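You operate a simulated robot arm through the tools that you are given. There is no shell and no other tool.

The job below is to be done with a simulated robot arm. You get a single attempt, and the scene is never put back.

JOB
Put things in order on the top of the packing table. At the end: the dark red sensor (marked "56") stands on top of the red album; the black cassette from the top of the packing table stands where the dark red sensor stood; the silver steel spring from the top of the packing table stands where the black cassette stood; the grey sensor (marked "62") stands where the silver steel spring stood; whatever was shut is shut again. Leave all else as you found it, and nothing knocked over.

The check looks at the end state, three seconds after you hand in, the way a careful person would. Anything else that was tipped, shoved, dropped, spilled or broken makes it a failure.

ROBOT AND FRAMES
A 7-joint arm with a two-finger parallel gripper, fixed in place. Base frame: the origin is at the foot of the arm, x ahead of it, y to its left, z up; the work surface is at about z = 0. Lengths are in mm, angles in degrees, forces in N, time in s.
With the tool pointing down near the work surface it reaches from about 220 to 580 mm from the base axis. Its first joint turns from -66.0 to 66.0 degrees. Payload 2.5 kg.
The TCP is the grasp point between the finger pads, 23 mm short of the fingertips. In the tool frame z runs along the fingers and y along their closing line. The gripper opens to 94 mm. The fingers are 38 mm wide and 10 mm thick; the gripper's body (54 by 96 mm) begins 39 mm behind the TCP.
Orientation is that of the tool frame in the base frame, as a unit quaternion [w, x, y, z]. With the fingers straight down and closing along the base's y, the tool's x points along the base's -x, its y along +y and its z along -z.

CONTROLS
- The arm moves only by the tool move_arm. Its argument "series" is a list of rows, each an object of numbers (a shift or turn left out is 0, a gripper value left out holds the last): "rx", "ry", "rz": the turn, a rotation vector about the tool's x, y, z in degrees; "tx", "ty", "tz": the shift along the tool's x, y, z in m; "claw": the closure, from 0 (fully open) to 1 (shut). In form: [{"rx": .., "ry": .., "rz": .., "tx": .., "ty": .., "tz": .., "claw": ..}, ...]. A call has 1 to 20 rows; each row shifts and turns the commanded pose from where the row before left it, along the tool's axes as they then stand. Each row takes 0.2 s and may step no farther than 50 mm and 8.6 degrees from the row before; otherwise, or with a gripper value out of range, the whole call is refused. Where a pose cannot be reached the arm comes as near as it can. A force on the tool above 40 N (or 10 N above the force at the start of the call, whichever is more), or a blocked arm, ends the call early, and 0.2 s more pass. The fingers move at their own pace (about 108 mm/s each) and stop on an object; they squeeze with about 41 N. The grip force told is the motor's: it shows also when the fingers shut on nothing. Time passes only in rows, and 0.2 s behind the last, so rows that do not move let the fingers close. The reply holds the time, the measured pose of the TCP, the force on the tool along the base axes, the opening and the grip force, in the units named above and with some noise, with the torque about the TCP (base axes, N m) and any sound that the robot's microphone picked up.
- Cameras (640 x 400 px; columns grow to the right, rows downward): "scene" is fixed at [86.8, -395.7, 541.1]; the picture's right is [0.98, -0.19, 0.00], its down [-0.12, -0.59, -0.80] and it looks along [0.15, 0.78, -0.60] (base axes); focal length 342 px, centre (320, 200). "wrist" rides on the gripper at [86, 16, -75] in the tool frame; the picture's right is [-0.18, 0.98, 0.00], its down [-0.58, -0.11, -0.81] and it looks along [-0.79, -0.15, 0.59] (tool axes); focal length 243 px, centre (320, 200). There is no depth. A picture from a camera that has moved, and an enlarged one, comes with that camera's place and axes in the base frame and with its lens.
- capture(camera): a new picture of that camera. It takes no simulated time.
- close_up(camera, box): a new picture of the part [left, top, right, bottom] of that camera's present view, enlarged. It takes no simulated time.
- hand_in(): hands the job in; it is judged then, once.

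Nothing tells you positions but the pictures and the camera data. Unless the task says otherwise, let go and move clear before handing in.

The tools are called after "Call:" as name(argument=value, ...) on one line, values as JSON. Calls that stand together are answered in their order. move_arm: Moves the arm, as the interface text tells. Its arguments: {"type":"object","properties":{"series":{"type":"array"}},"required":["series"]} The other tools are called the same way: capture (camera) takes a picture; close_up (camera, box) takes an enlarged picture of a part of a camera's view; hand_in () hands the job in.

At the start:

```text
time_s: 0.0
tcp_pos: [356.7, 226.8, 225.4]
ee_rot: [0.0, 0.0, 1.0, 0.0]
ft_force: [-0.5, 0.6, -0.8]
ft_torque: [0.0, 0.03, -0.03]
grip_width: 93.8
grasp_force: 0.0
```

scene: 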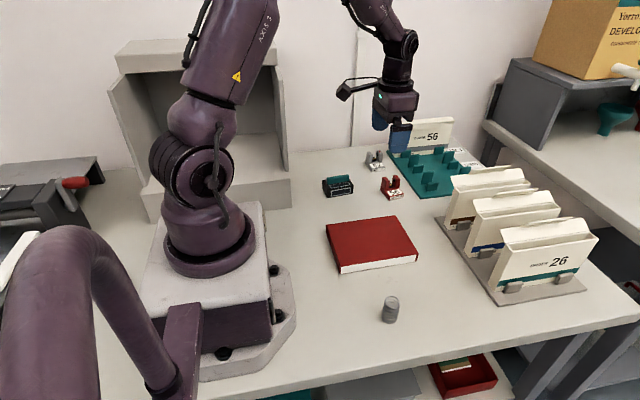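
wrist: 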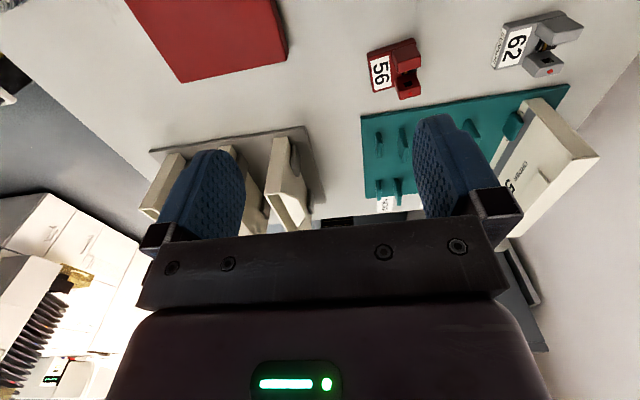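

I see the arm over a table with a red album, a dark red sensor "56", a grey sensor "62", a dark cassette and a grey cylinder near the front edge. First I'll look closer at the pieces to find their positions.

Call:
close_up(camera="scene", box=[300, 130, 460, 230])

Call:
close_up(camera="scene", box=[320, 220, 480, 320])

Call:
close_up(camera="scene", box=[400, 100, 640, 250])

Call:
close_up(camera="wrist", box=[320, 0, 640, 200])

Call:
close_up(camera="scene", box=[0, 100, 320, 300])

Call:
close_up(camera="scene", box=[320, 250, 640, 400])

```text
4.00 times, centred on (380, 180) of scene
camera zoom: at [86.8, -395.7, 541.1], right [0.98, -0.19, 0.0], down [-0.12, -0.59, -0.8], along [0.15, 0.78, -0.6], focal length 1366 px, centre (80, 280)
```

zoom: 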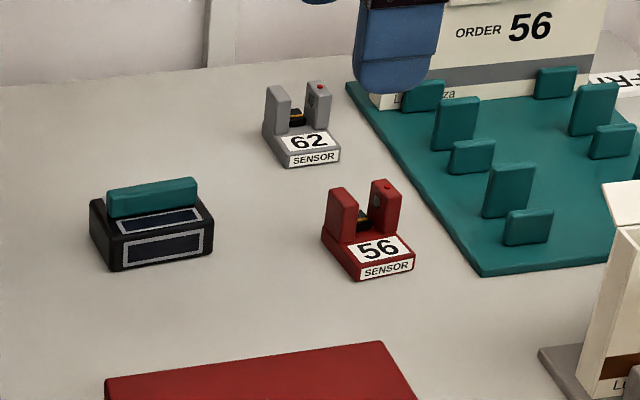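

```text
4.00 times, centred on (400, 270) of scene
camera zoom: at [86.8, -395.7, 541.1], right [0.98, -0.19, 0.0], down [-0.12, -0.59, -0.8], along [0.15, 0.78, -0.6], focal length 1366 px, centre (0, -80)
```

zoom: 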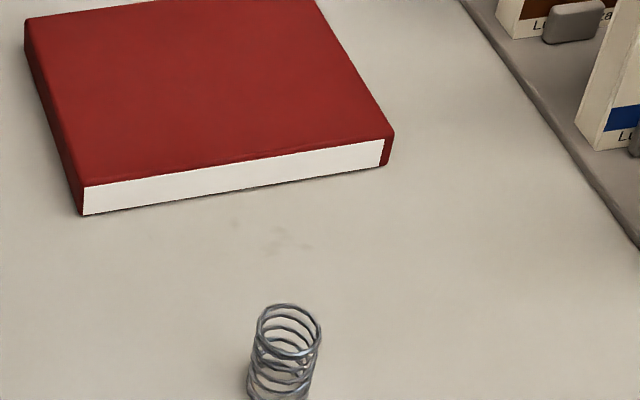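

```text
2.67 times, centred on (520, 175) of scene
camera zoom: at [86.8, -395.7, 541.1], right [0.98, -0.19, 0.0], down [-0.12, -0.59, -0.8], along [0.15, 0.78, -0.6], focal length 911 px, centre (-213, 267)
```

zoom: 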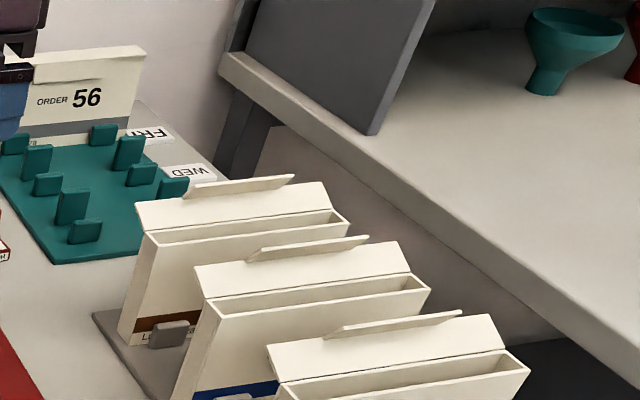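

```text
2.00 times, centred on (480, 100) of wrist
camera zoom: at [270.9, 242.0, 299.3], right [0.18, 0.98, 0.0], down [0.58, -0.11, 0.81], along [0.79, -0.15, -0.59], focal length 485 px, centre (0, 400)
```

zoom: 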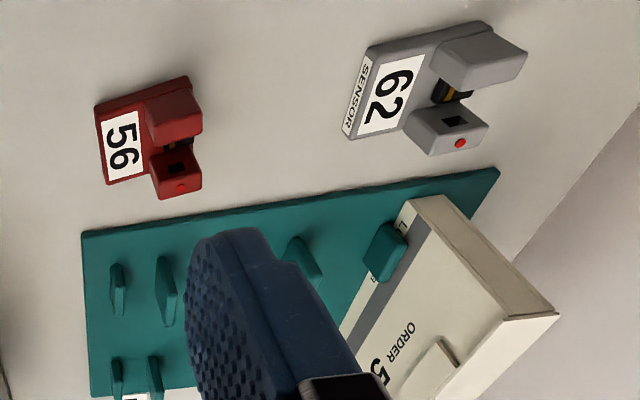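

```text
2.00 times, centred on (160, 200) of scene
camera zoom: at [86.8, -395.7, 541.1], right [0.98, -0.19, 0.0], down [-0.12, -0.59, -0.8], along [0.15, 0.78, -0.6], focal length 683 px, centre (640, 200)
```

zoom: 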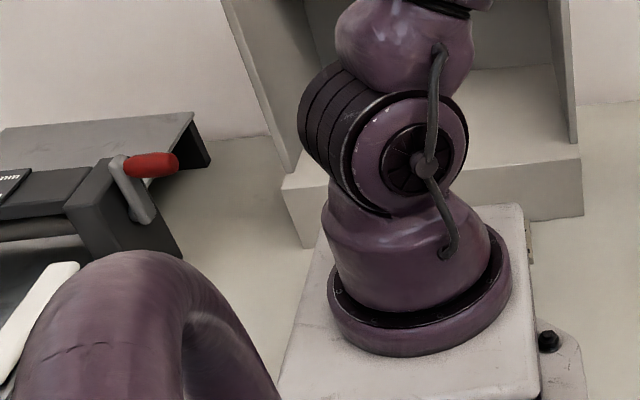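

```text
2.00 times, centred on (480, 325) of scene
camera zoom: at [86.8, -395.7, 541.1], right [0.98, -0.19, 0.0], down [-0.12, -0.59, -0.8], along [0.15, 0.78, -0.6], focal length 683 px, centre (0, -50)
```

zoom: 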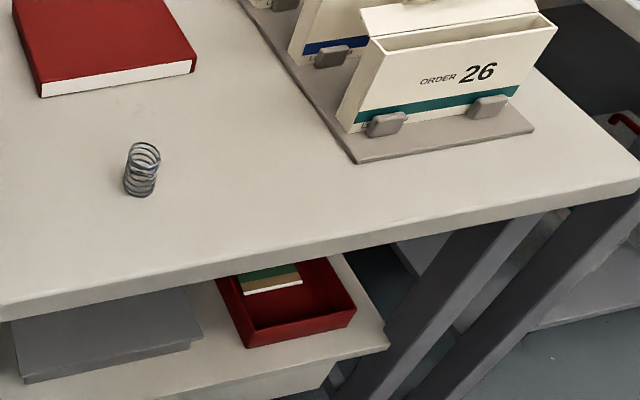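

I take the red sensor "56" to be near (420, 303), grey "62" near (421, 444), the cassette near (280, 340), the spring near (279, -63), and the album centred near (301, 124) with its top at about z = 20. Next I'll turn the gripper so it closes across the width of sensor 56 and move above it, staying high.

Call:
move_arm(series=[{"rz": -8.5}, {"rz": -8.5}, {"rz": -8.5}, {"rz": -8.5}, {"rz": -8.5}, {"rz": -8.5}, {"rz": -8.5}, {"rz": -8.5}, {"rz": -8.5}, {"rz": -8.5}, {"rz": -8.5}, {}])

```text
time_s: 2.6
tcp_pos: [357.0, 226.2, 224.6]
ee_rot: [0.0, 0.729, -0.685, 0.0]
ft_force: [1.1, 1.1, 0.4]
ft_torque: [-0.03, -0.01, 0.0]
grip_width: 94.0
grasp_force: 0.1
```

The turn worked; the camera is now on the front side looking toward +y. I'll take pictures from here to refine positions.

Call:
capture(camera="wrist")

Call:
capture(camera="scene")

```text
taken
camera wrist: at [346.7, 138.5, 299.7], right [-0.99, 0.12, 0.0], down [0.07, 0.59, 0.81], along [0.1, 0.8, -0.59], focal length 243 px, centre (320, 200)
```

wrist: 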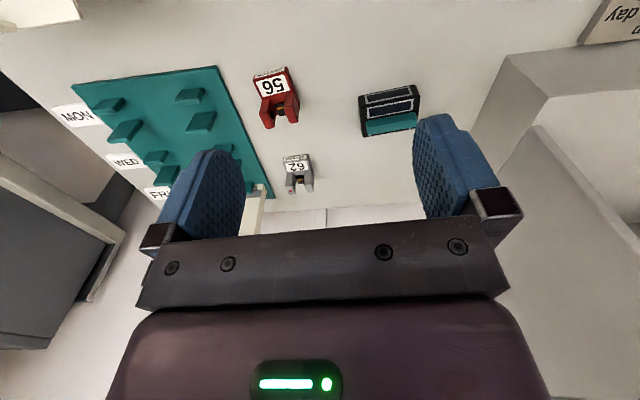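

```text
taken
```

scene: 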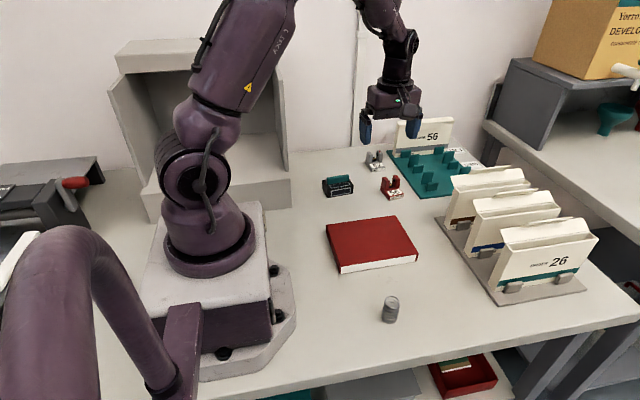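

Both cameras agree roughly on the layout. I'll take enlarged views of the sensors and cassette to measure their edges better.

Call:
close_up(camera="wrist", box=[230, 50, 430, 200])

Call:
close_up(camera="scene", box=[350, 140, 430, 210])

Call:
close_up(camera="scene", box=[310, 160, 370, 210])

```text
2.67 times, centred on (330, 125) of wrist
camera zoom: at [346.7, 138.5, 299.7], right [-0.99, 0.12, 0.0], down [0.07, 0.59, 0.81], along [0.1, 0.8, -0.59], focal length 647 px, centre (293, 400)
```

zoom: 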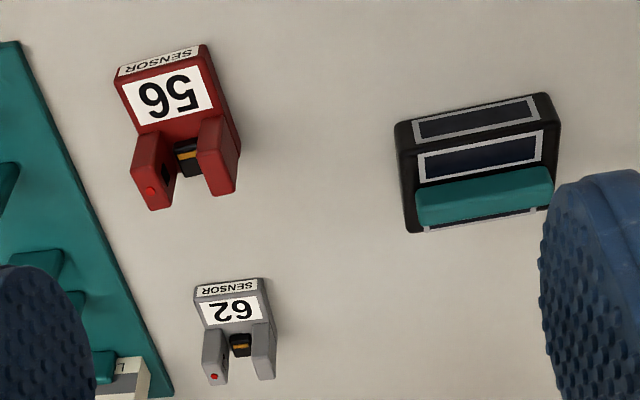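

```text
5.71 times, centred on (390, 175) of scene
camera zoom: at [86.8, -395.7, 541.1], right [0.98, -0.19, 0.0], down [-0.12, -0.59, -0.8], along [0.15, 0.78, -0.6], focal length 1952 px, centre (-80, 343)
```

zoom: 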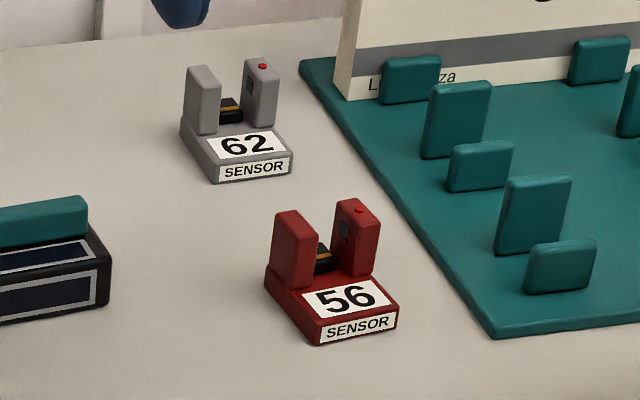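

```text
8.00 times, centred on (340, 185) of scene
camera zoom: at [86.8, -395.7, 541.1], right [0.98, -0.19, 0.0], down [-0.12, -0.59, -0.8], along [0.15, 0.78, -0.6], focal length 2733 px, centre (160, 320)
```

zoom: 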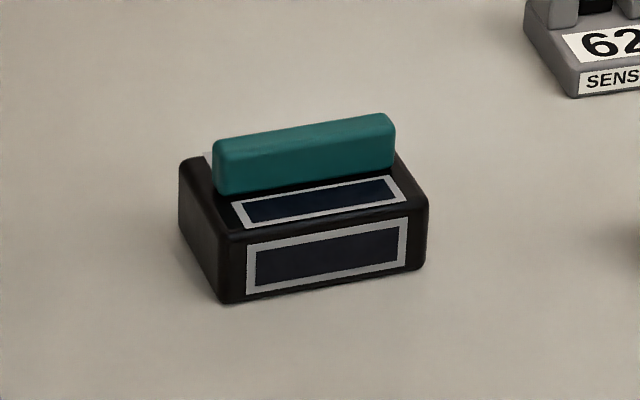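

Sensor 56's centre works out at about (420, 302), turned about 8.5°, roughly 41 mm wide and 50 mm high. The cassette is at (280, 341) turned about 6°, and sensor 62 at (421, 442). I'll move above sensor 56 with the fingers part open and check the alignment before going down.

Call:
move_arm(series=[{"rz": -5, "claw": 0.25}, {"tx": -0.0218, "ty": -0.0246, "tz": 0.02}, {"tx": -0.0218, "ty": -0.0246, "tz": 0.02}, {"tx": -0.0218, "ty": -0.0245, "tz": 0.02}, {"tz": 0.022}, {"tz": 0.022}, {}, {}])

Call:
capture(camera="wrist")

Call:
close_up(camera="scene", box=[340, 120, 460, 210])

```text
time_s: 4.4
tcp_pos: [419.8, 300.3, 119.9]
ee_rot: [0.0, 0.757, -0.653, 0.0]
ft_force: [-0.2, 0.5, 0.0]
ft_torque: [0.02, -0.01, 0.02]
grip_width: 70.5
grasp_force: 0.2
```

```text
taken
camera wrist: at [418.0, 211.9, 194.3], right [-1.0, 0.04, 0.0], down [0.02, 0.59, 0.81], along [0.03, 0.81, -0.59], focal length 243 px, centre (320, 200)
```

wrist: 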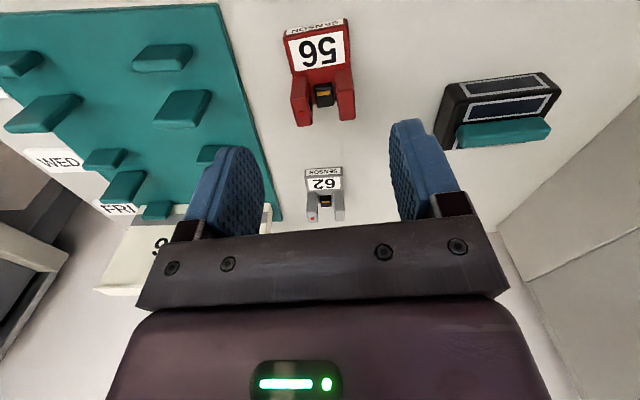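

```text
4.44 times, centred on (400, 165) of scene
camera zoom: at [86.8, -395.7, 541.1], right [0.98, -0.19, 0.0], down [-0.12, -0.59, -0.8], along [0.15, 0.78, -0.6], focal length 1518 px, centre (-36, 356)
```

zoom: 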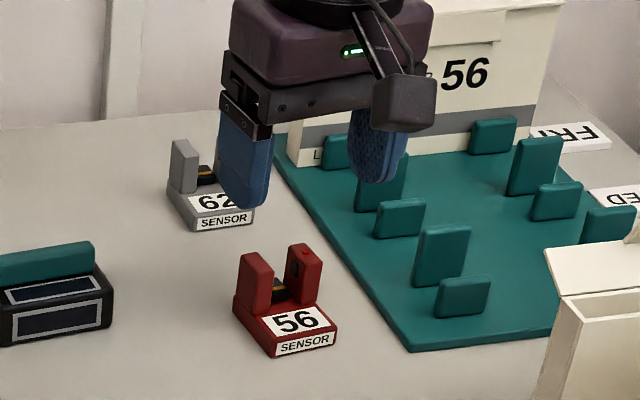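

The gripper is lined up over sensor 56 with even clearance on both sides. I'll go straight down to z ≈ 28 and close.

Call:
move_arm(series=[{"tx": -0.0005, "ty": -0.0008, "tz": 0.025}, {"tz": 0.025}, {"tz": 0.022}, {"tz": 0.012}, {"tz": 0.008}, {}])

Call:
close_up(camera="scene", box=[340, 120, 460, 210])

Call:
capture(camera="wrist")

```text
time_s: 5.8
tcp_pos: [420.6, 302.3, 29.4]
ee_rot: [0.0, 0.758, -0.653, -0.001]
ft_force: [-0.3, -0.6, 0.3]
ft_torque: [0.01, 0.01, 0.02]
grip_width: 70.5
grasp_force: 0.0
```

```text
4.44 times, centred on (400, 165) of scene
camera zoom: at [86.8, -395.7, 541.1], right [0.98, -0.19, 0.0], down [-0.12, -0.59, -0.8], along [0.15, 0.78, -0.6], focal length 1518 px, centre (-36, 356)
```

zoom: 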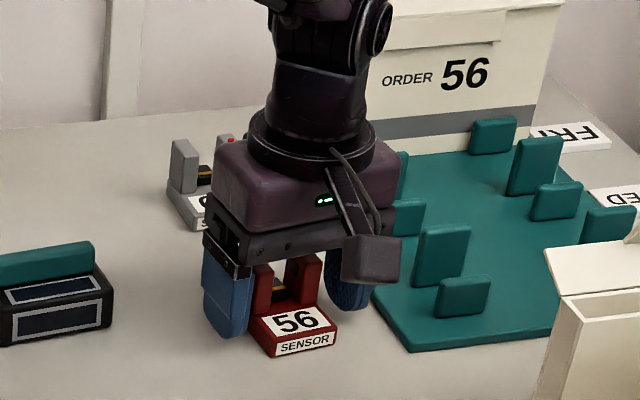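

```text
taken
camera wrist: at [418.1, 214.2, 104.0], right [-1.0, 0.04, 0.0], down [0.02, 0.59, 0.81], along [0.03, 0.81, -0.59], focal length 243 px, centre (320, 200)
```

wrist: 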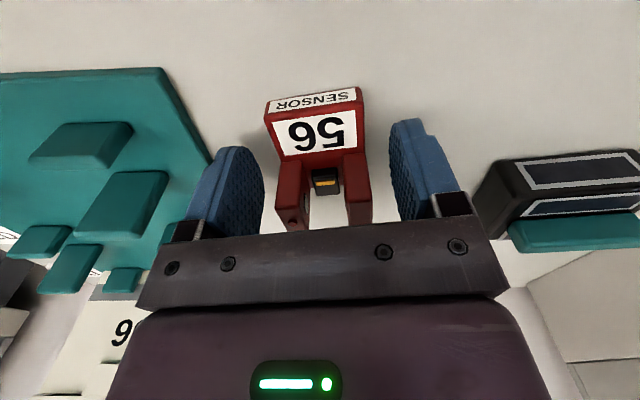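

The sensor sits squarely between the fingers. Closing now.

Call:
move_arm(series=[{"claw": 1}, {}, {}, {}])

Call:
capture(camera="wrist")

```text
time_s: 6.8
tcp_pos: [421.9, 302.9, 30.3]
ee_rot: [0.0, 0.757, -0.653, 0.0]
ft_force: [-0.1, 0.4, 0.3]
ft_torque: [0.01, -0.02, -0.01]
grip_width: 43.4
grasp_force: 41.6
```

```text
taken
camera wrist: at [418.0, 214.2, 104.2], right [-1.0, 0.04, 0.0], down [0.02, 0.59, 0.81], along [0.03, 0.81, -0.59], focal length 243 px, centre (320, 200)
```

wrist: 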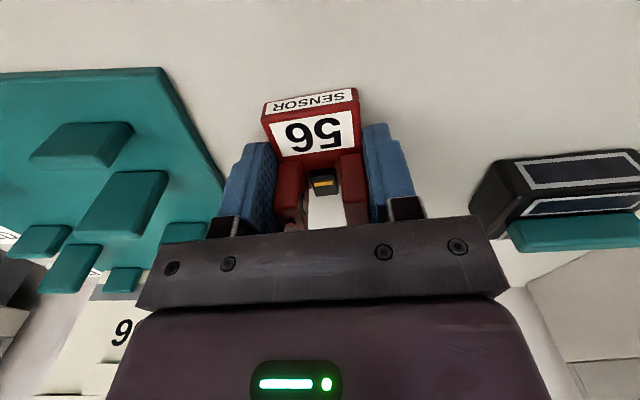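

Grip is firm on sensor 56 (43 mm, 41 N). I'll lift it and carry it to above the album centre near (301, 124).

Call:
move_arm(series=[{"tz": -0.015}, {"tz": -0.03}, {"tz": -0.035}, {"tx": 0.0264, "ty": 0.02415}, {"tx": 0.0264, "ty": 0.02415}, {"tx": 0.0264, "ty": 0.02415}, {"tx": 0.0264, "ty": 0.02415}, {"tx": 0.0264, "ty": 0.02415}, {"tx": 0.0264, "ty": 0.02415}, {}, {}])

Call:
capture(camera="scene")

Call:
capture(camera="wrist")

```text
time_s: 9.2
tcp_pos: [300.9, 122.3, 109.6]
ee_rot: [0.0, 0.758, -0.653, 0.0]
ft_force: [0.1, 0.6, -0.9]
ft_torque: [0.03, 0.01, 0.01]
grip_width: 43.6
grasp_force: 40.9
```

```text
taken
```

scene: 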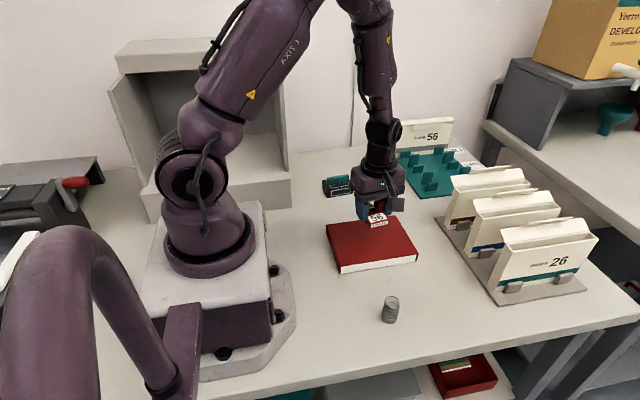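

```text
taken
camera wrist: at [298.5, 33.9, 183.9], right [-1.0, 0.04, 0.0], down [0.02, 0.59, 0.81], along [0.03, 0.81, -0.59], focal length 243 px, centre (320, 200)
```

wrist: 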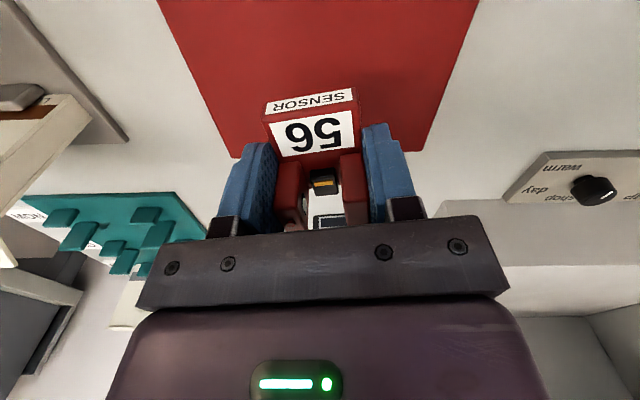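

The sensor is over the middle of the album. I'll lower it to a few mm above the expected top, then come down in small steps while watching the force.

Call:
move_arm(series=[{"tz": 0.02}, {"tz": 0.016}, {"tz": 0.01}, {}])

Call:
close_up(camera="scene", box=[310, 180, 430, 280])

```text
time_s: 10.2
tcp_pos: [299.7, 122.6, 63.2]
ee_rot: [0.0, 0.758, -0.652, 0.0]
ft_force: [-0.2, 0.7, 0.3]
ft_torque: [0.01, 0.03, -0.03]
grip_width: 43.3
grasp_force: 41.5
```

```text
4.00 times, centred on (370, 230) of scene
camera zoom: at [86.8, -395.7, 541.1], right [0.98, -0.19, 0.0], down [-0.12, -0.59, -0.8], along [0.15, 0.78, -0.6], focal length 1366 px, centre (120, 80)
```

zoom: 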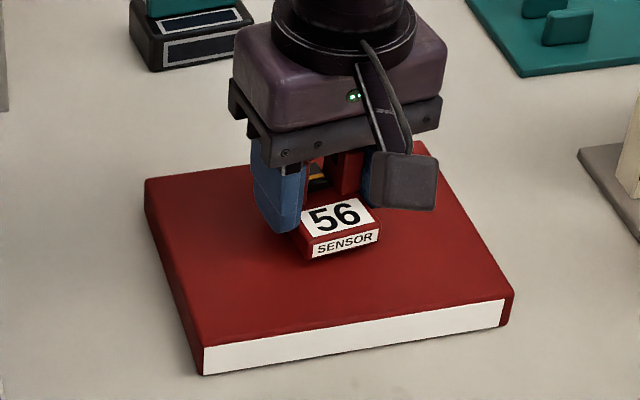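

Still hovering a little. Small steps down now.

Call:
move_arm(series=[{"tz": 0.002}, {"tz": 0.002}, {"tz": 0.002}, {}])

Call:
move_arm(series=[{"tz": 0.001}, {"tz": 0.001}])

Call:
close_up(camera="scene", box=[350, 200, 430, 260])

```text
time_s: 11.2
tcp_pos: [299.7, 124.7, 55.8]
ee_rot: [0.0, 0.758, -0.653, 0.0]
ft_force: [-0.5, 0.8, -1.0]
ft_torque: [0.03, 0.0, -0.01]
grip_width: 43.5
grasp_force: 41.2
```

```text
time_s: 11.8
tcp_pos: [301.5, 124.8, 55.0]
ee_rot: [0.0, 0.758, -0.653, 0.001]
ft_force: [-8.6, -3.7, 30.6]
ft_torque: [-0.04, 0.26, 0.0]
grip_width: 43.4
grasp_force: 41.2
```

```text
6.67 times, centred on (390, 230) of scene
camera zoom: at [86.7, -395.8, 541.0], right [0.98, -0.19, 0.0], down [-0.12, -0.59, -0.8], along [0.15, 0.78, -0.6], focal length 2277 px, centre (-147, 0)
```

zoom: 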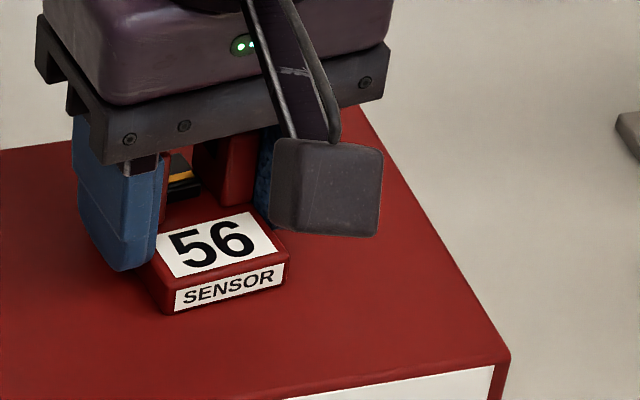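

Contact is felt at TCP z ≈ 55 with about 30 N, so the sensor is on the album. I'll ease up 1 mm to relieve the push, then open and back off straight up.

Call:
move_arm(series=[{"tz": -0.001}, {}])

```text
time_s: 12.4
tcp_pos: [301.7, 125.0, 55.0]
ee_rot: [0.0, 0.757, -0.653, 0.0]
ft_force: [-1.9, -5.4, 11.3]
ft_torque: [-0.06, 0.03, -0.01]
grip_width: 43.4
grasp_force: 41.3
```

Call:
move_arm(series=[{"tz": -0.0005}, {"claw": 0.3}, {}, {}])

Call:
close_up(camera="scene", box=[350, 200, 430, 260])

Call:
capture(camera="wrist")

```text
time_s: 13.4
tcp_pos: [301.0, 125.3, 57.6]
ee_rot: [0.0, 0.757, -0.653, 0.0]
ft_force: [0.6, -0.2, 0.0]
ft_torque: [-0.01, 0.02, 0.02]
grip_width: 65.7
grasp_force: 0.0
```

```text
6.67 times, centred on (390, 230) of scene
camera zoom: at [86.8, -395.7, 541.1], right [0.98, -0.19, 0.0], down [-0.12, -0.59, -0.8], along [0.15, 0.78, -0.6], focal length 2277 px, centre (-147, 0)
```

zoom: 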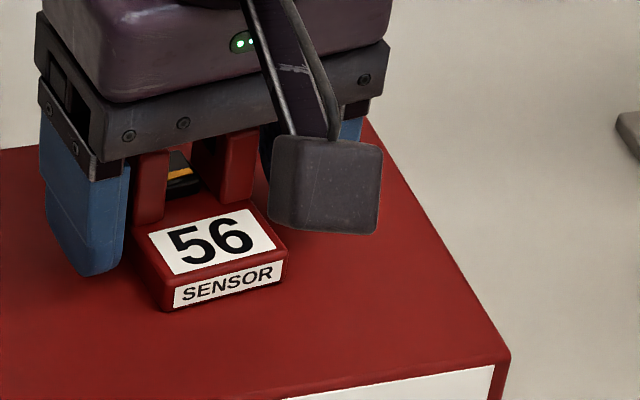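

```text
taken
camera wrist: at [297.8, 36.0, 130.7], right [-1.0, 0.04, 0.0], down [0.02, 0.59, 0.81], along [0.03, 0.81, -0.59], focal length 243 px, centre (320, 200)
```

wrist: 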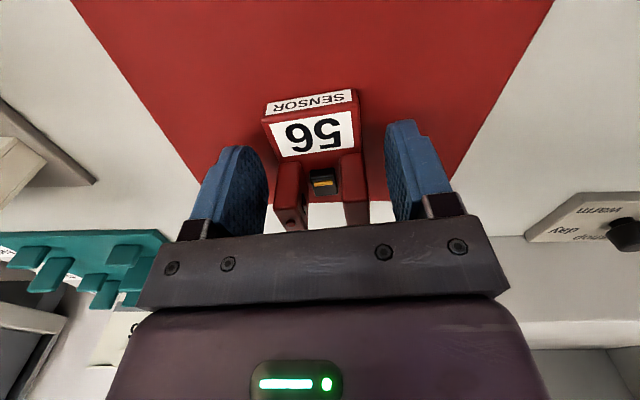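

Sensor 56 stands upright on the album and the fingers are clear. I'll rise straight up, then turn the gripper back so it closes front-to-back for the cassette.

Call:
move_arm(series=[{"tz": -0.02}, {"tz": -0.035}, {"tz": -0.035}, {"rz": 8.43, "claw": 0.25}, {"rz": 8.43}, {"rz": 8.43}, {"rz": 8.43}, {"rz": 8.43}, {"rz": 8.43}, {"rz": 8.43}, {"rz": 8.43}, {"rz": 8.43}, {"rz": 8.43}, {"rz": 8.4}, {}])

Call:
capture(camera="scene")

```text
time_s: 16.6
tcp_pos: [299.4, 124.6, 146.5]
ee_rot: [-0.001, -0.049, 0.999, -0.001]
ft_force: [-0.2, -0.2, 0.0]
ft_torque: [-0.03, 0.01, -0.03]
grip_width: 70.7
grasp_force: 0.1
```

```text
taken
```

scene: 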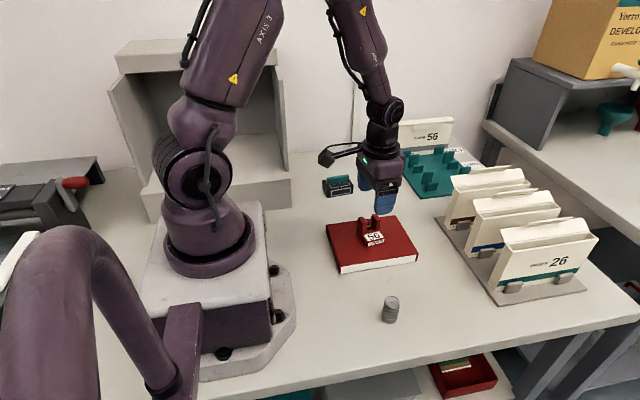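

Sensor 56 is standing well on the album. Moving over to above the cassette at (280, 341), staying high.

Call:
move_arm(series=[{"ty": 0.0362}, {"ty": 0.0362}, {"ty": 0.0362}, {"ty": 0.0362}, {"ty": 0.0362}, {"ty": 0.0362, "tx": -0.002}, {"tz": 0.03}, {}, {}])

Call:
capture(camera="wrist")

Call:
close_up(camera="scene", box=[280, 120, 400, 210])

```text
time_s: 18.6
tcp_pos: [281.4, 339.9, 115.6]
ee_rot: [0.0, -0.051, 0.999, -0.001]
ft_force: [0.4, -0.7, 0.2]
ft_torque: [0.02, -0.01, -0.01]
grip_width: 70.4
grasp_force: 0.0
```

```text
taken
camera wrist: at [193.7, 347.4, 189.8], right [0.08, 1.0, 0.0], down [0.59, -0.05, 0.81], along [0.8, -0.07, -0.59], focal length 243 px, centre (320, 200)
```

wrist: 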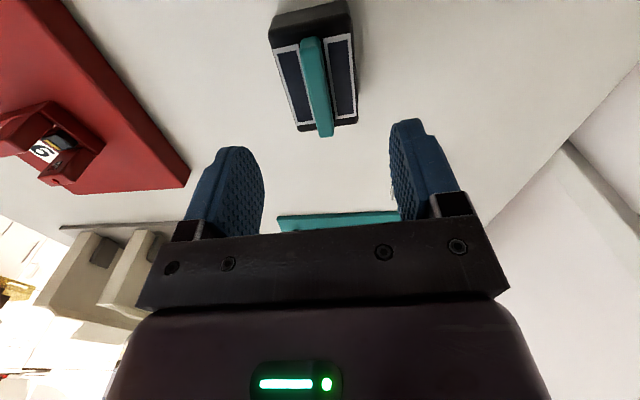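

```text
4.44 times, centred on (340, 165) of scene
camera zoom: at [86.8, -395.7, 541.1], right [0.98, -0.19, 0.0], down [-0.12, -0.59, -0.8], along [0.15, 0.78, -0.6], focal length 1518 px, centre (231, 356)
```

zoom: 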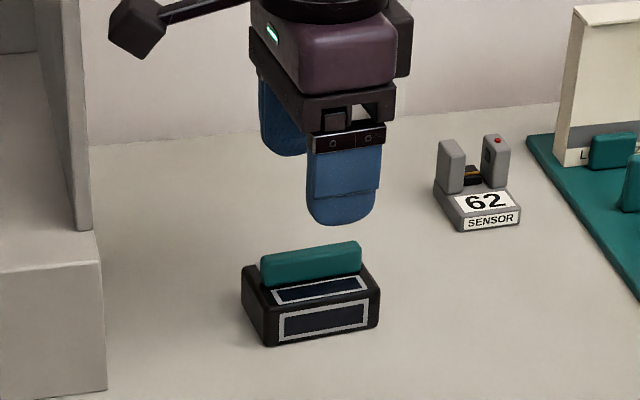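

The gripper is above the cassette. I'll zoom in to check its centring between the fingers.

Call:
close_up(camera="wrist", box=[220, 0, 420, 150])

```text
2.67 times, centred on (320, 75) of wrist
camera zoom: at [193.7, 347.4, 189.8], right [0.08, 1.0, 0.0], down [0.59, -0.05, 0.81], along [0.8, -0.07, -0.59], focal length 647 px, centre (320, 533)
```

zoom: 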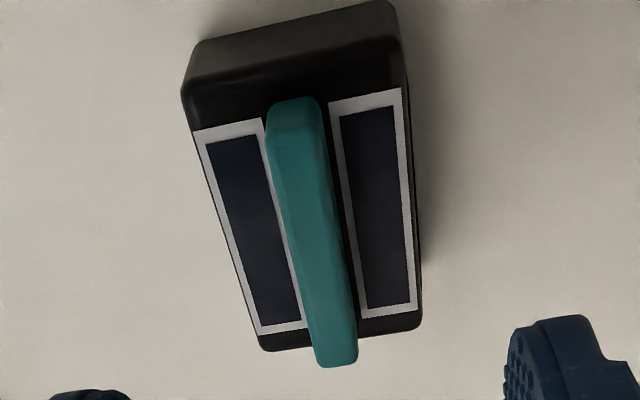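

The cassette centre comes out at (282, 340), right under the gripper. Going down to z ≈ 27 and closing.

Call:
move_arm(series=[{"tz": 0.025}, {"tz": 0.025}, {"tz": 0.02}, {"tz": 0.012}, {"tz": 0.006}, {}])

Call:
close_up(camera="scene", box=[280, 120, 400, 210])

```text
time_s: 20.0
tcp_pos: [281.5, 342.1, 29.6]
ee_rot: [0.0, -0.05, 0.999, -0.001]
ft_force: [0.6, -0.2, 0.6]
ft_torque: [-0.01, 0.03, 0.01]
grip_width: 70.3
grasp_force: 0.1
```

```text
4.44 times, centred on (340, 165) of scene
camera zoom: at [86.8, -395.7, 541.1], right [0.98, -0.19, 0.0], down [-0.12, -0.59, -0.8], along [0.15, 0.78, -0.6], focal length 1518 px, centre (231, 356)
```

zoom: 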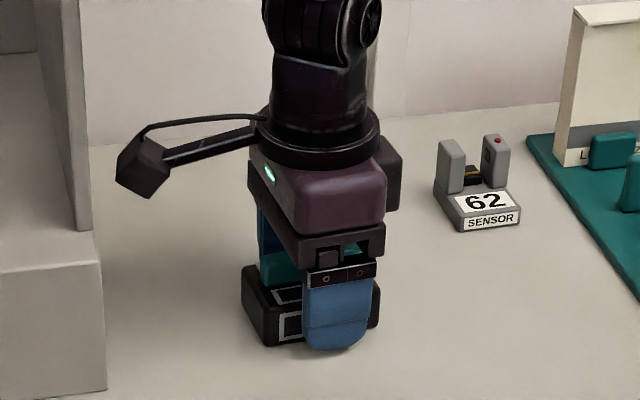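

Fingers straddle the cassette body cleanly. A touch lower, then close.

Call:
move_arm(series=[{"tz": 0.002}, {"claw": 1}, {}, {}, {}])

Call:
capture(camera="wrist")

```text
time_s: 21.2
tcp_pos: [281.3, 340.9, 27.0]
ee_rot: [0.0, -0.051, 0.999, 0.0]
ft_force: [-0.4, 0.2, 1.3]
ft_torque: [-0.01, -0.06, 0.01]
grip_width: 48.9
grasp_force: 41.7
```

```text
taken
camera wrist: at [193.4, 347.9, 101.2], right [0.08, 1.0, 0.0], down [0.59, -0.05, 0.81], along [0.8, -0.07, -0.59], focal length 243 px, centre (320, 200)
```

wrist: 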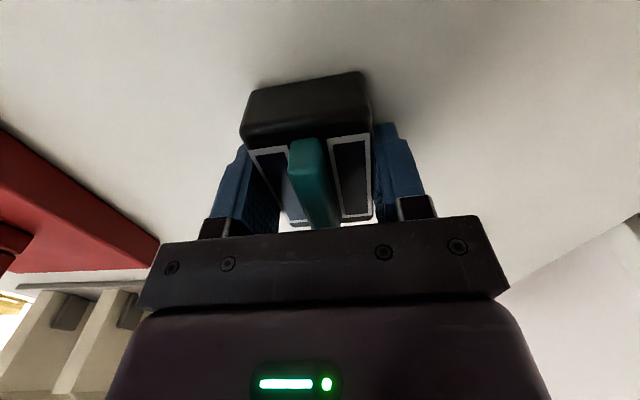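

Cassette gripped (49 mm, 41 N). Lifting and carrying it to the red sensor's old spot at (420.5, 302).

Call:
move_arm(series=[{"tz": -0.015}, {"tz": -0.03}, {"tz": -0.03}, {"tx": -0.0335, "ty": -0.0131}, {"tx": -0.0335, "ty": -0.0131}, {"tx": -0.0335, "ty": -0.0131}, {"tx": -0.0335, "ty": -0.0131}, {}, {"tz": 0.03}, {"tz": 0.02}, {}, {}])

Call:
close_up(camera="scene", box=[340, 120, 460, 210])

Call:
capture(camera="wrist")

```text
time_s: 23.8
tcp_pos: [417.7, 300.6, 50.9]
ee_rot: [0.0, -0.051, 0.999, 0.0]
ft_force: [-0.6, 0.3, -0.6]
ft_torque: [-0.01, -0.02, 0.01]
grip_width: 49.2
grasp_force: 40.8
```

```text
4.44 times, centred on (400, 165) of scene
camera zoom: at [86.8, -395.7, 541.1], right [0.98, -0.19, 0.0], down [-0.12, -0.59, -0.8], along [0.15, 0.78, -0.6], focal length 1518 px, centre (-36, 356)
```

zoom: 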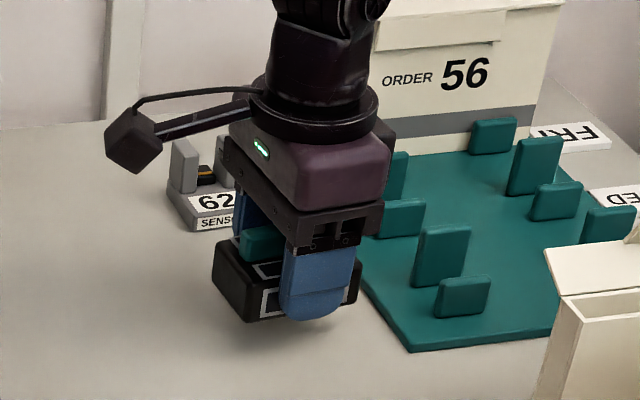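

```text
taken
camera wrist: at [330.8, 308.6, 126.2], right [0.08, 1.0, 0.0], down [0.59, -0.05, 0.81], along [0.8, -0.07, -0.59], focal length 243 px, centre (320, 200)
```

wrist: 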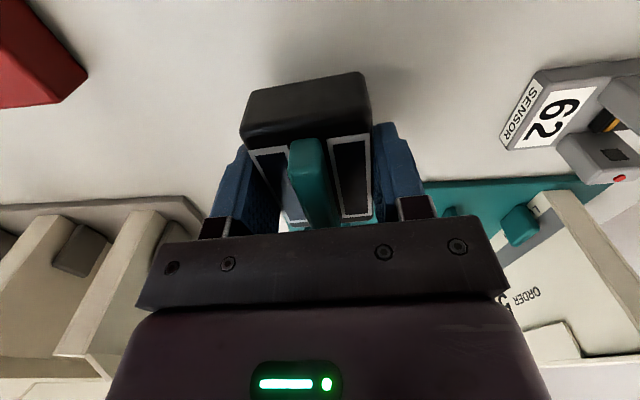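

The cassette hangs over the spot about 1.5 mm short in x. I'll trim that and lower, with small last steps.

Call:
move_arm(series=[{"tx": -0.0014, "ty": 0.0007}, {"tz": 0.01}, {"tz": 0.008}, {"tz": 0.004}, {}, {}])

Call:
move_arm(series=[{"tz": 0.001}, {"tz": 0.001}, {}])

Call:
close_up(camera="scene", box=[340, 120, 460, 210])

Call:
close_up(camera="wrist", box=[220, 40, 420, 190])

```text
time_s: 25.2
tcp_pos: [420.9, 301.9, 29.7]
ee_rot: [0.0, -0.05, 0.999, 0.0]
ft_force: [0.2, -0.3, -1.0]
ft_torque: [-0.02, 0.02, 0.02]
grip_width: 49.0
grasp_force: 40.7
```

```text
time_s: 26.0
tcp_pos: [420.4, 303.0, 26.1]
ee_rot: [0.0, -0.049, 0.999, 0.0]
ft_force: [0.3, -1.5, -1.2]
ft_torque: [-0.03, 0.04, 0.0]
grip_width: 49.5
grasp_force: 41.0
```

```text
4.44 times, centred on (400, 165) of scene
camera zoom: at [86.8, -395.7, 541.1], right [0.98, -0.19, 0.0], down [-0.12, -0.59, -0.8], along [0.15, 0.78, -0.6], focal length 1518 px, centre (-36, 356)
```

zoom: 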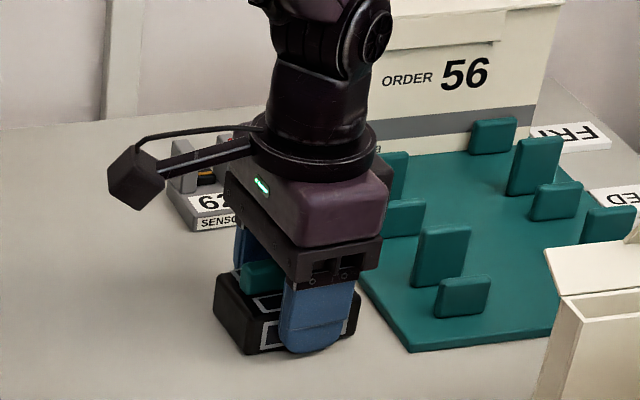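

```text
2.67 times, centred on (320, 115) of wrist
camera zoom: at [334.2, 309.3, 102.0], right [0.08, 1.0, 0.0], down [0.59, -0.05, 0.81], along [0.8, -0.07, -0.59], focal length 647 px, centre (320, 427)
```

zoom: 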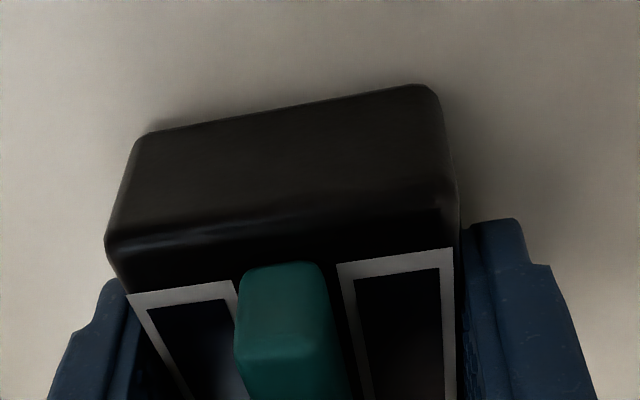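

No contact yet, about 1 mm to go. A small trim back in x and a further slight lowering.

Call:
move_arm(series=[{"tx": 0.0012}, {"tz": 0.001}, {}])

Call:
capture(camera="wrist")

```text
time_s: 26.8
tcp_pos: [419.2, 303.1, 27.6]
ee_rot: [0.0, -0.05, 0.999, 0.0]
ft_force: [-0.8, -1.4, 2.8]
ft_torque: [0.0, 0.02, 0.0]
grip_width: 49.0
grasp_force: 40.5
```

```text
taken
camera wrist: at [332.4, 309.7, 101.2], right [0.08, 1.0, 0.0], down [0.59, -0.05, 0.81], along [0.8, -0.07, -0.59], focal length 243 px, centre (320, 200)
```

wrist: 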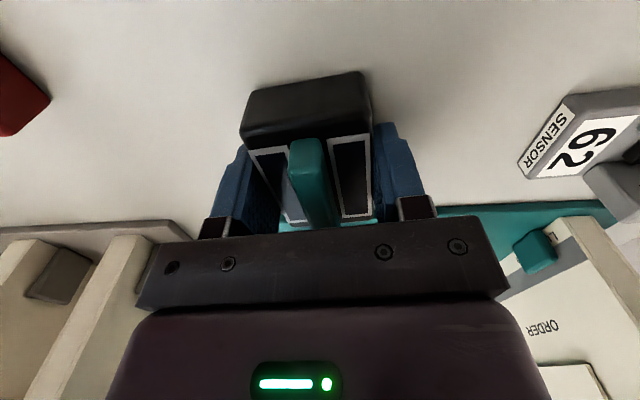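

It has just touched down at the same height it was gripped. Releasing and rising straight up.

Call:
move_arm(series=[{"claw": 0.28}, {}, {}])

Call:
move_arm(series=[{"tz": -0.015}, {"tz": -0.03}, {"tz": -0.035}, {"tz": -0.03}, {}])

Call:
capture(camera="scene")

Call:
close_up(camera="scene", box=[340, 120, 460, 210])

Call:
capture(camera="wrist")

```text
time_s: 27.6
tcp_pos: [420.3, 303.1, 26.6]
ee_rot: [0.0, -0.051, 0.999, 0.0]
ft_force: [-0.8, 0.1, 0.3]
ft_torque: [0.01, 0.01, -0.02]
grip_width: 67.5
grasp_force: 0.3
```

```text
time_s: 28.8
tcp_pos: [420.9, 302.7, 136.5]
ee_rot: [0.0, -0.05, 0.999, 0.0]
ft_force: [1.5, -0.5, 0.4]
ft_torque: [0.03, 0.02, -0.02]
grip_width: 68.0
grasp_force: 0.0
```

```text
taken
```

scene: 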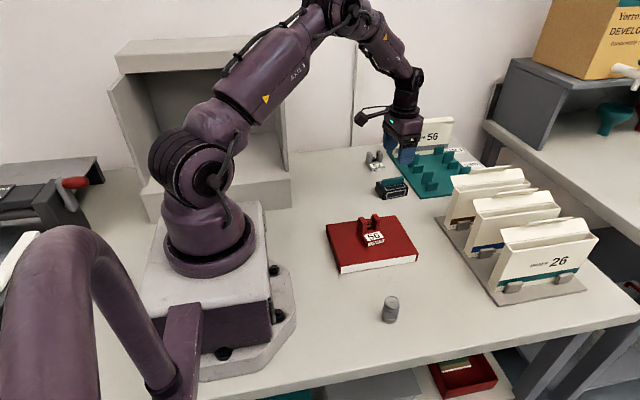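

```text
4.44 times, centred on (400, 165) of scene
camera zoom: at [86.8, -395.7, 541.1], right [0.98, -0.19, 0.0], down [-0.12, -0.59, -0.8], along [0.15, 0.78, -0.6], focal length 1518 px, centre (-36, 356)
```

zoom: 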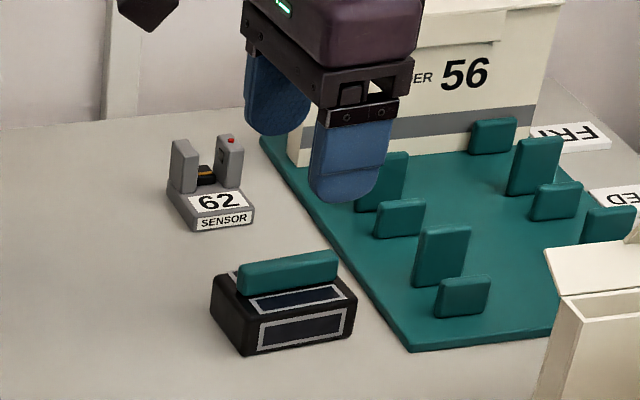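

```text
taken
camera wrist: at [332.4, 308.9, 210.3], right [0.08, 1.0, 0.0], down [0.59, -0.05, 0.81], along [0.8, -0.07, -0.59], focal length 243 px, centre (320, 200)
```

wrist: 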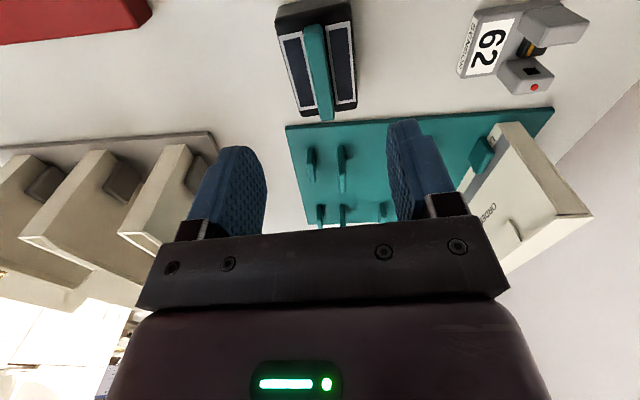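

The cassette stands in the red sensor's old spot. Next I'll cross over to the spring near (279, -63), staying high.

Call:
move_arm(series=[{"tz": -0.03}, {"tx": 0.0161, "ty": -0.0318}, {"tx": 0.0161, "ty": -0.0318}, {"tx": 0.0161, "ty": -0.0318}, {"tx": 0.0161, "ty": -0.0318}, {"tx": 0.0161, "ty": -0.0318}, {"tx": 0.0161, "ty": -0.0318}, {"tx": 0.0161, "ty": -0.0318}, {"tx": 0.0161, "ty": -0.0318}, {"tx": 0.0161, "ty": -0.0318}, {"tx": 0.0161, "ty": -0.0318}, {"tx": 0.0161, "ty": -0.0318}, {}, {}])

Call:
capture(camera="wrist")

Call:
capture(camera="scene")

```text
time_s: 31.8
tcp_pos: [278.6, -63.4, 164.8]
ee_rot: [0.0, -0.05, 0.999, 0.0]
ft_force: [0.6, -0.3, 0.3]
ft_torque: [-0.01, 0.0, 0.04]
grip_width: 67.9
grasp_force: 0.0
```

```text
taken
camera wrist: at [191.2, -56.2, 239.6], right [0.08, 1.0, 0.0], down [0.59, -0.05, 0.81], along [0.8, -0.07, -0.59], focal length 243 px, centre (320, 200)
```

wrist: 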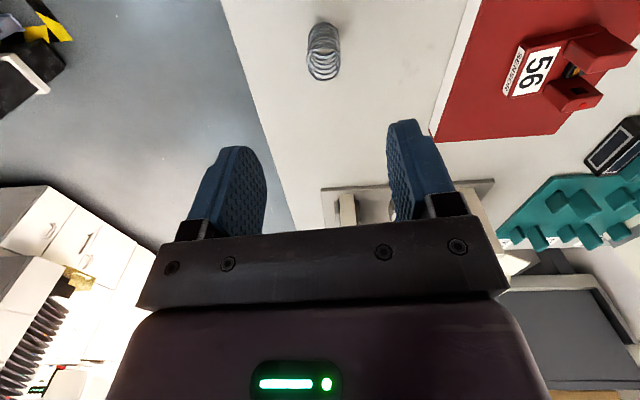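

```text
taken
```

scene: 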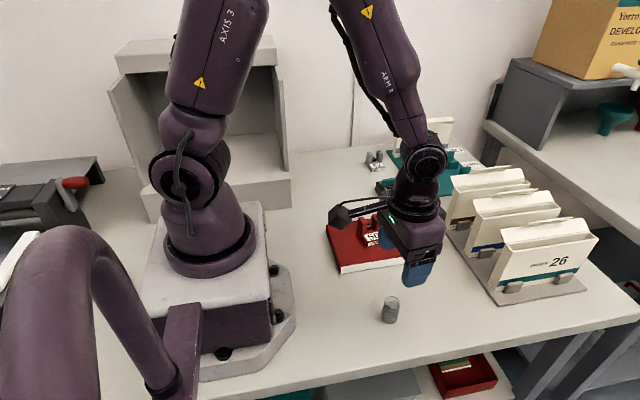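

Call:
close_up(camera="wrist", box=[280, 0, 380, 100])

Call:
close_up(camera="scene", box=[360, 285, 420, 335])

```text
4.00 times, centred on (330, 50) of wrist
camera zoom: at [191.2, -56.2, 239.6], right [0.08, 1.0, 0.0], down [0.59, -0.05, 0.81], along [0.8, -0.07, -0.59], focal length 970 px, centre (280, 800)
```

zoom: 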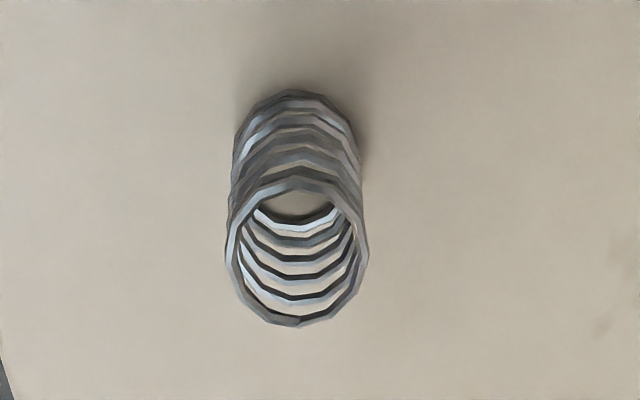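

```text
8.00 times, centred on (390, 310) of scene
camera zoom: at [86.8, -395.7, 541.1], right [0.98, -0.19, 0.0], down [-0.12, -0.59, -0.8], along [0.15, 0.78, -0.6], focal length 2733 px, centre (-240, -680)
```

zoom: 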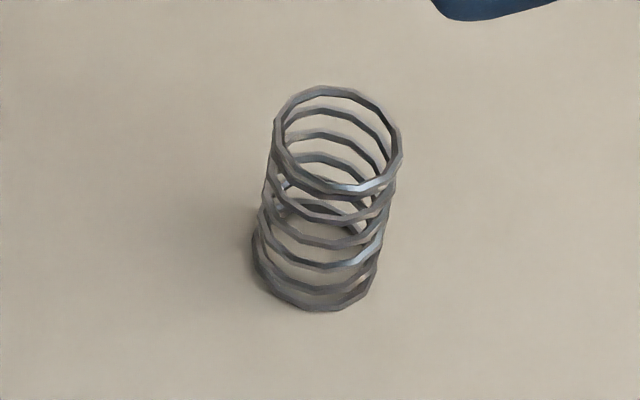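

The spring is centred at about (280, -60), roughly 28 mm across and 42 mm tall. I'll trim the position and come down over it in two stages.

Call:
move_arm(series=[{"tx": -0.0021, "ty": 0.0033}, {"tz": 0.03}, {"tz": 0.03}, {"tz": 0.02}, {}, {}])

Call:
capture(camera="wrist")

Call:
close_up(camera="scene", box=[340, 240, 460, 340])

```text
time_s: 33.2
tcp_pos: [280.1, -60.7, 85.8]
ee_rot: [0.0, -0.049, 0.999, 0.0]
ft_force: [-0.4, 0.1, 0.2]
ft_torque: [0.04, -0.03, 0.01]
grip_width: 67.8
grasp_force: 0.1
```

```text
taken
camera wrist: at [192.9, -54.6, 160.8], right [0.08, 1.0, 0.0], down [0.59, -0.05, 0.81], along [0.8, -0.07, -0.59], focal length 243 px, centre (320, 200)
```

wrist: 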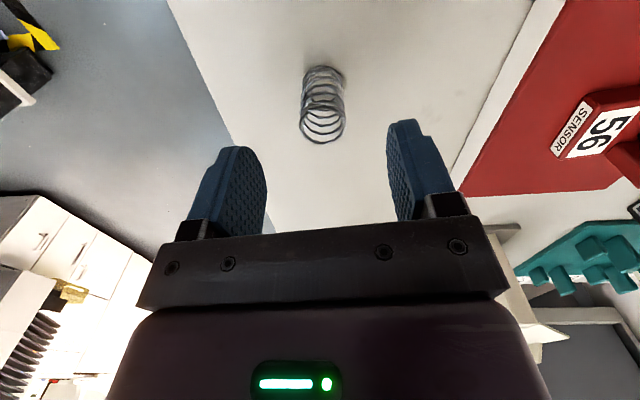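

```text
4.00 times, centred on (400, 290) of scene
camera zoom: at [86.8, -395.7, 541.1], right [0.98, -0.19, 0.0], down [-0.12, -0.59, -0.8], along [0.15, 0.78, -0.6], focal length 1366 px, centre (0, -160)
```

zoom: 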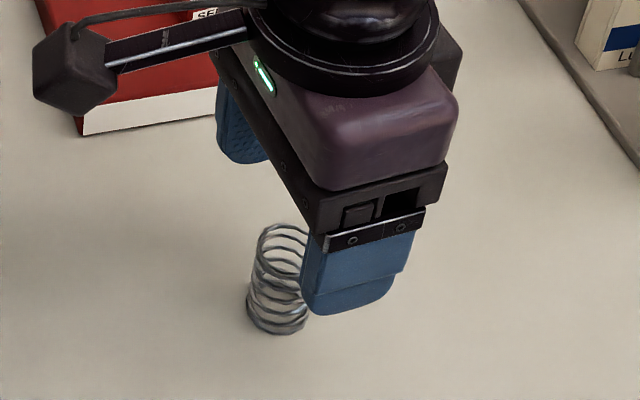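

Alignment is good to about 1 mm. Lowering to z ≈ 27 around the spring.

Call:
move_arm(series=[{"ty": 0.0013, "tx": 0.0005}, {"tz": 0.025}, {"tz": 0.02}, {"tz": 0.01}, {"tz": 0.004}, {}])

Call:
close_up(camera="wrist", box=[200, 40, 440, 240])

Call:
close_up(camera="scene", box=[340, 240, 460, 340])

```text
time_s: 34.6
tcp_pos: [279.6, -59.7, 26.3]
ee_rot: [-0.001, -0.05, 0.999, 0.0]
ft_force: [0.2, -0.1, 0.3]
ft_torque: [0.02, 0.03, -0.01]
grip_width: 67.6
grasp_force: 0.0
```

```text
2.00 times, centred on (320, 140) of wrist
camera zoom: at [192.2, -52.7, 100.9], right [0.08, 1.0, 0.0], down [0.59, -0.05, 0.81], along [0.8, -0.07, -0.59], focal length 485 px, centre (320, 320)
```

zoom: 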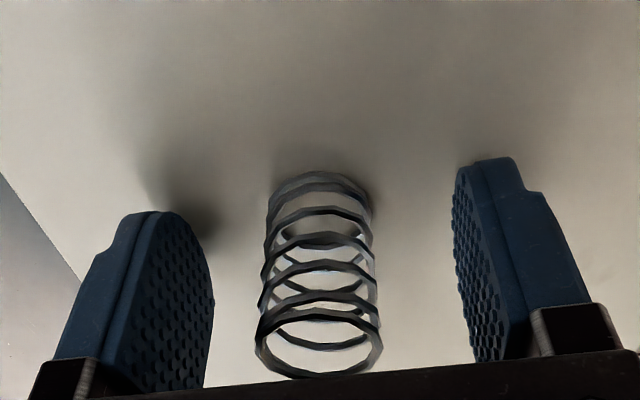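

```text
4.00 times, centred on (400, 290) of scene
camera zoom: at [86.8, -395.7, 541.1], right [0.98, -0.19, 0.0], down [-0.12, -0.59, -0.8], along [0.15, 0.78, -0.6], focal length 1366 px, centre (0, -160)
```

zoom: 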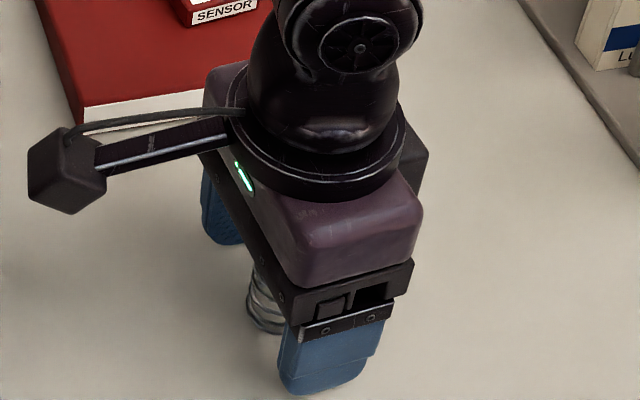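

The spring is centred between the fingers. Closing in two stages.

Call:
move_arm(series=[{"claw": 0.6}, {}, {"claw": 1}, {}, {}, {}])

Call:
close_up(camera="wrist", box=[200, 40, 440, 240])

```text
time_s: 36.0
tcp_pos: [277.8, -60.8, 26.7]
ee_rot: [0.0, -0.05, 0.999, 0.0]
ft_force: [0.5, 0.4, -0.7]
ft_torque: [-0.01, -0.02, 0.0]
grip_width: 26.4
grasp_force: 41.2
```

```text
2.00 times, centred on (320, 140) of wrist
camera zoom: at [192.2, -52.6, 101.1], right [0.08, 1.0, 0.0], down [0.59, -0.05, 0.81], along [0.8, -0.07, -0.59], focal length 485 px, centre (320, 320)
```

zoom: 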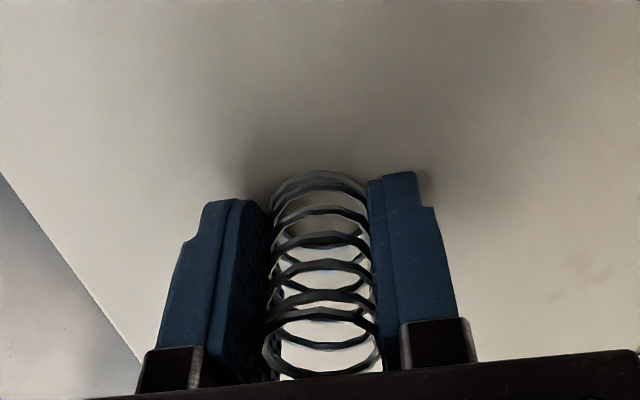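

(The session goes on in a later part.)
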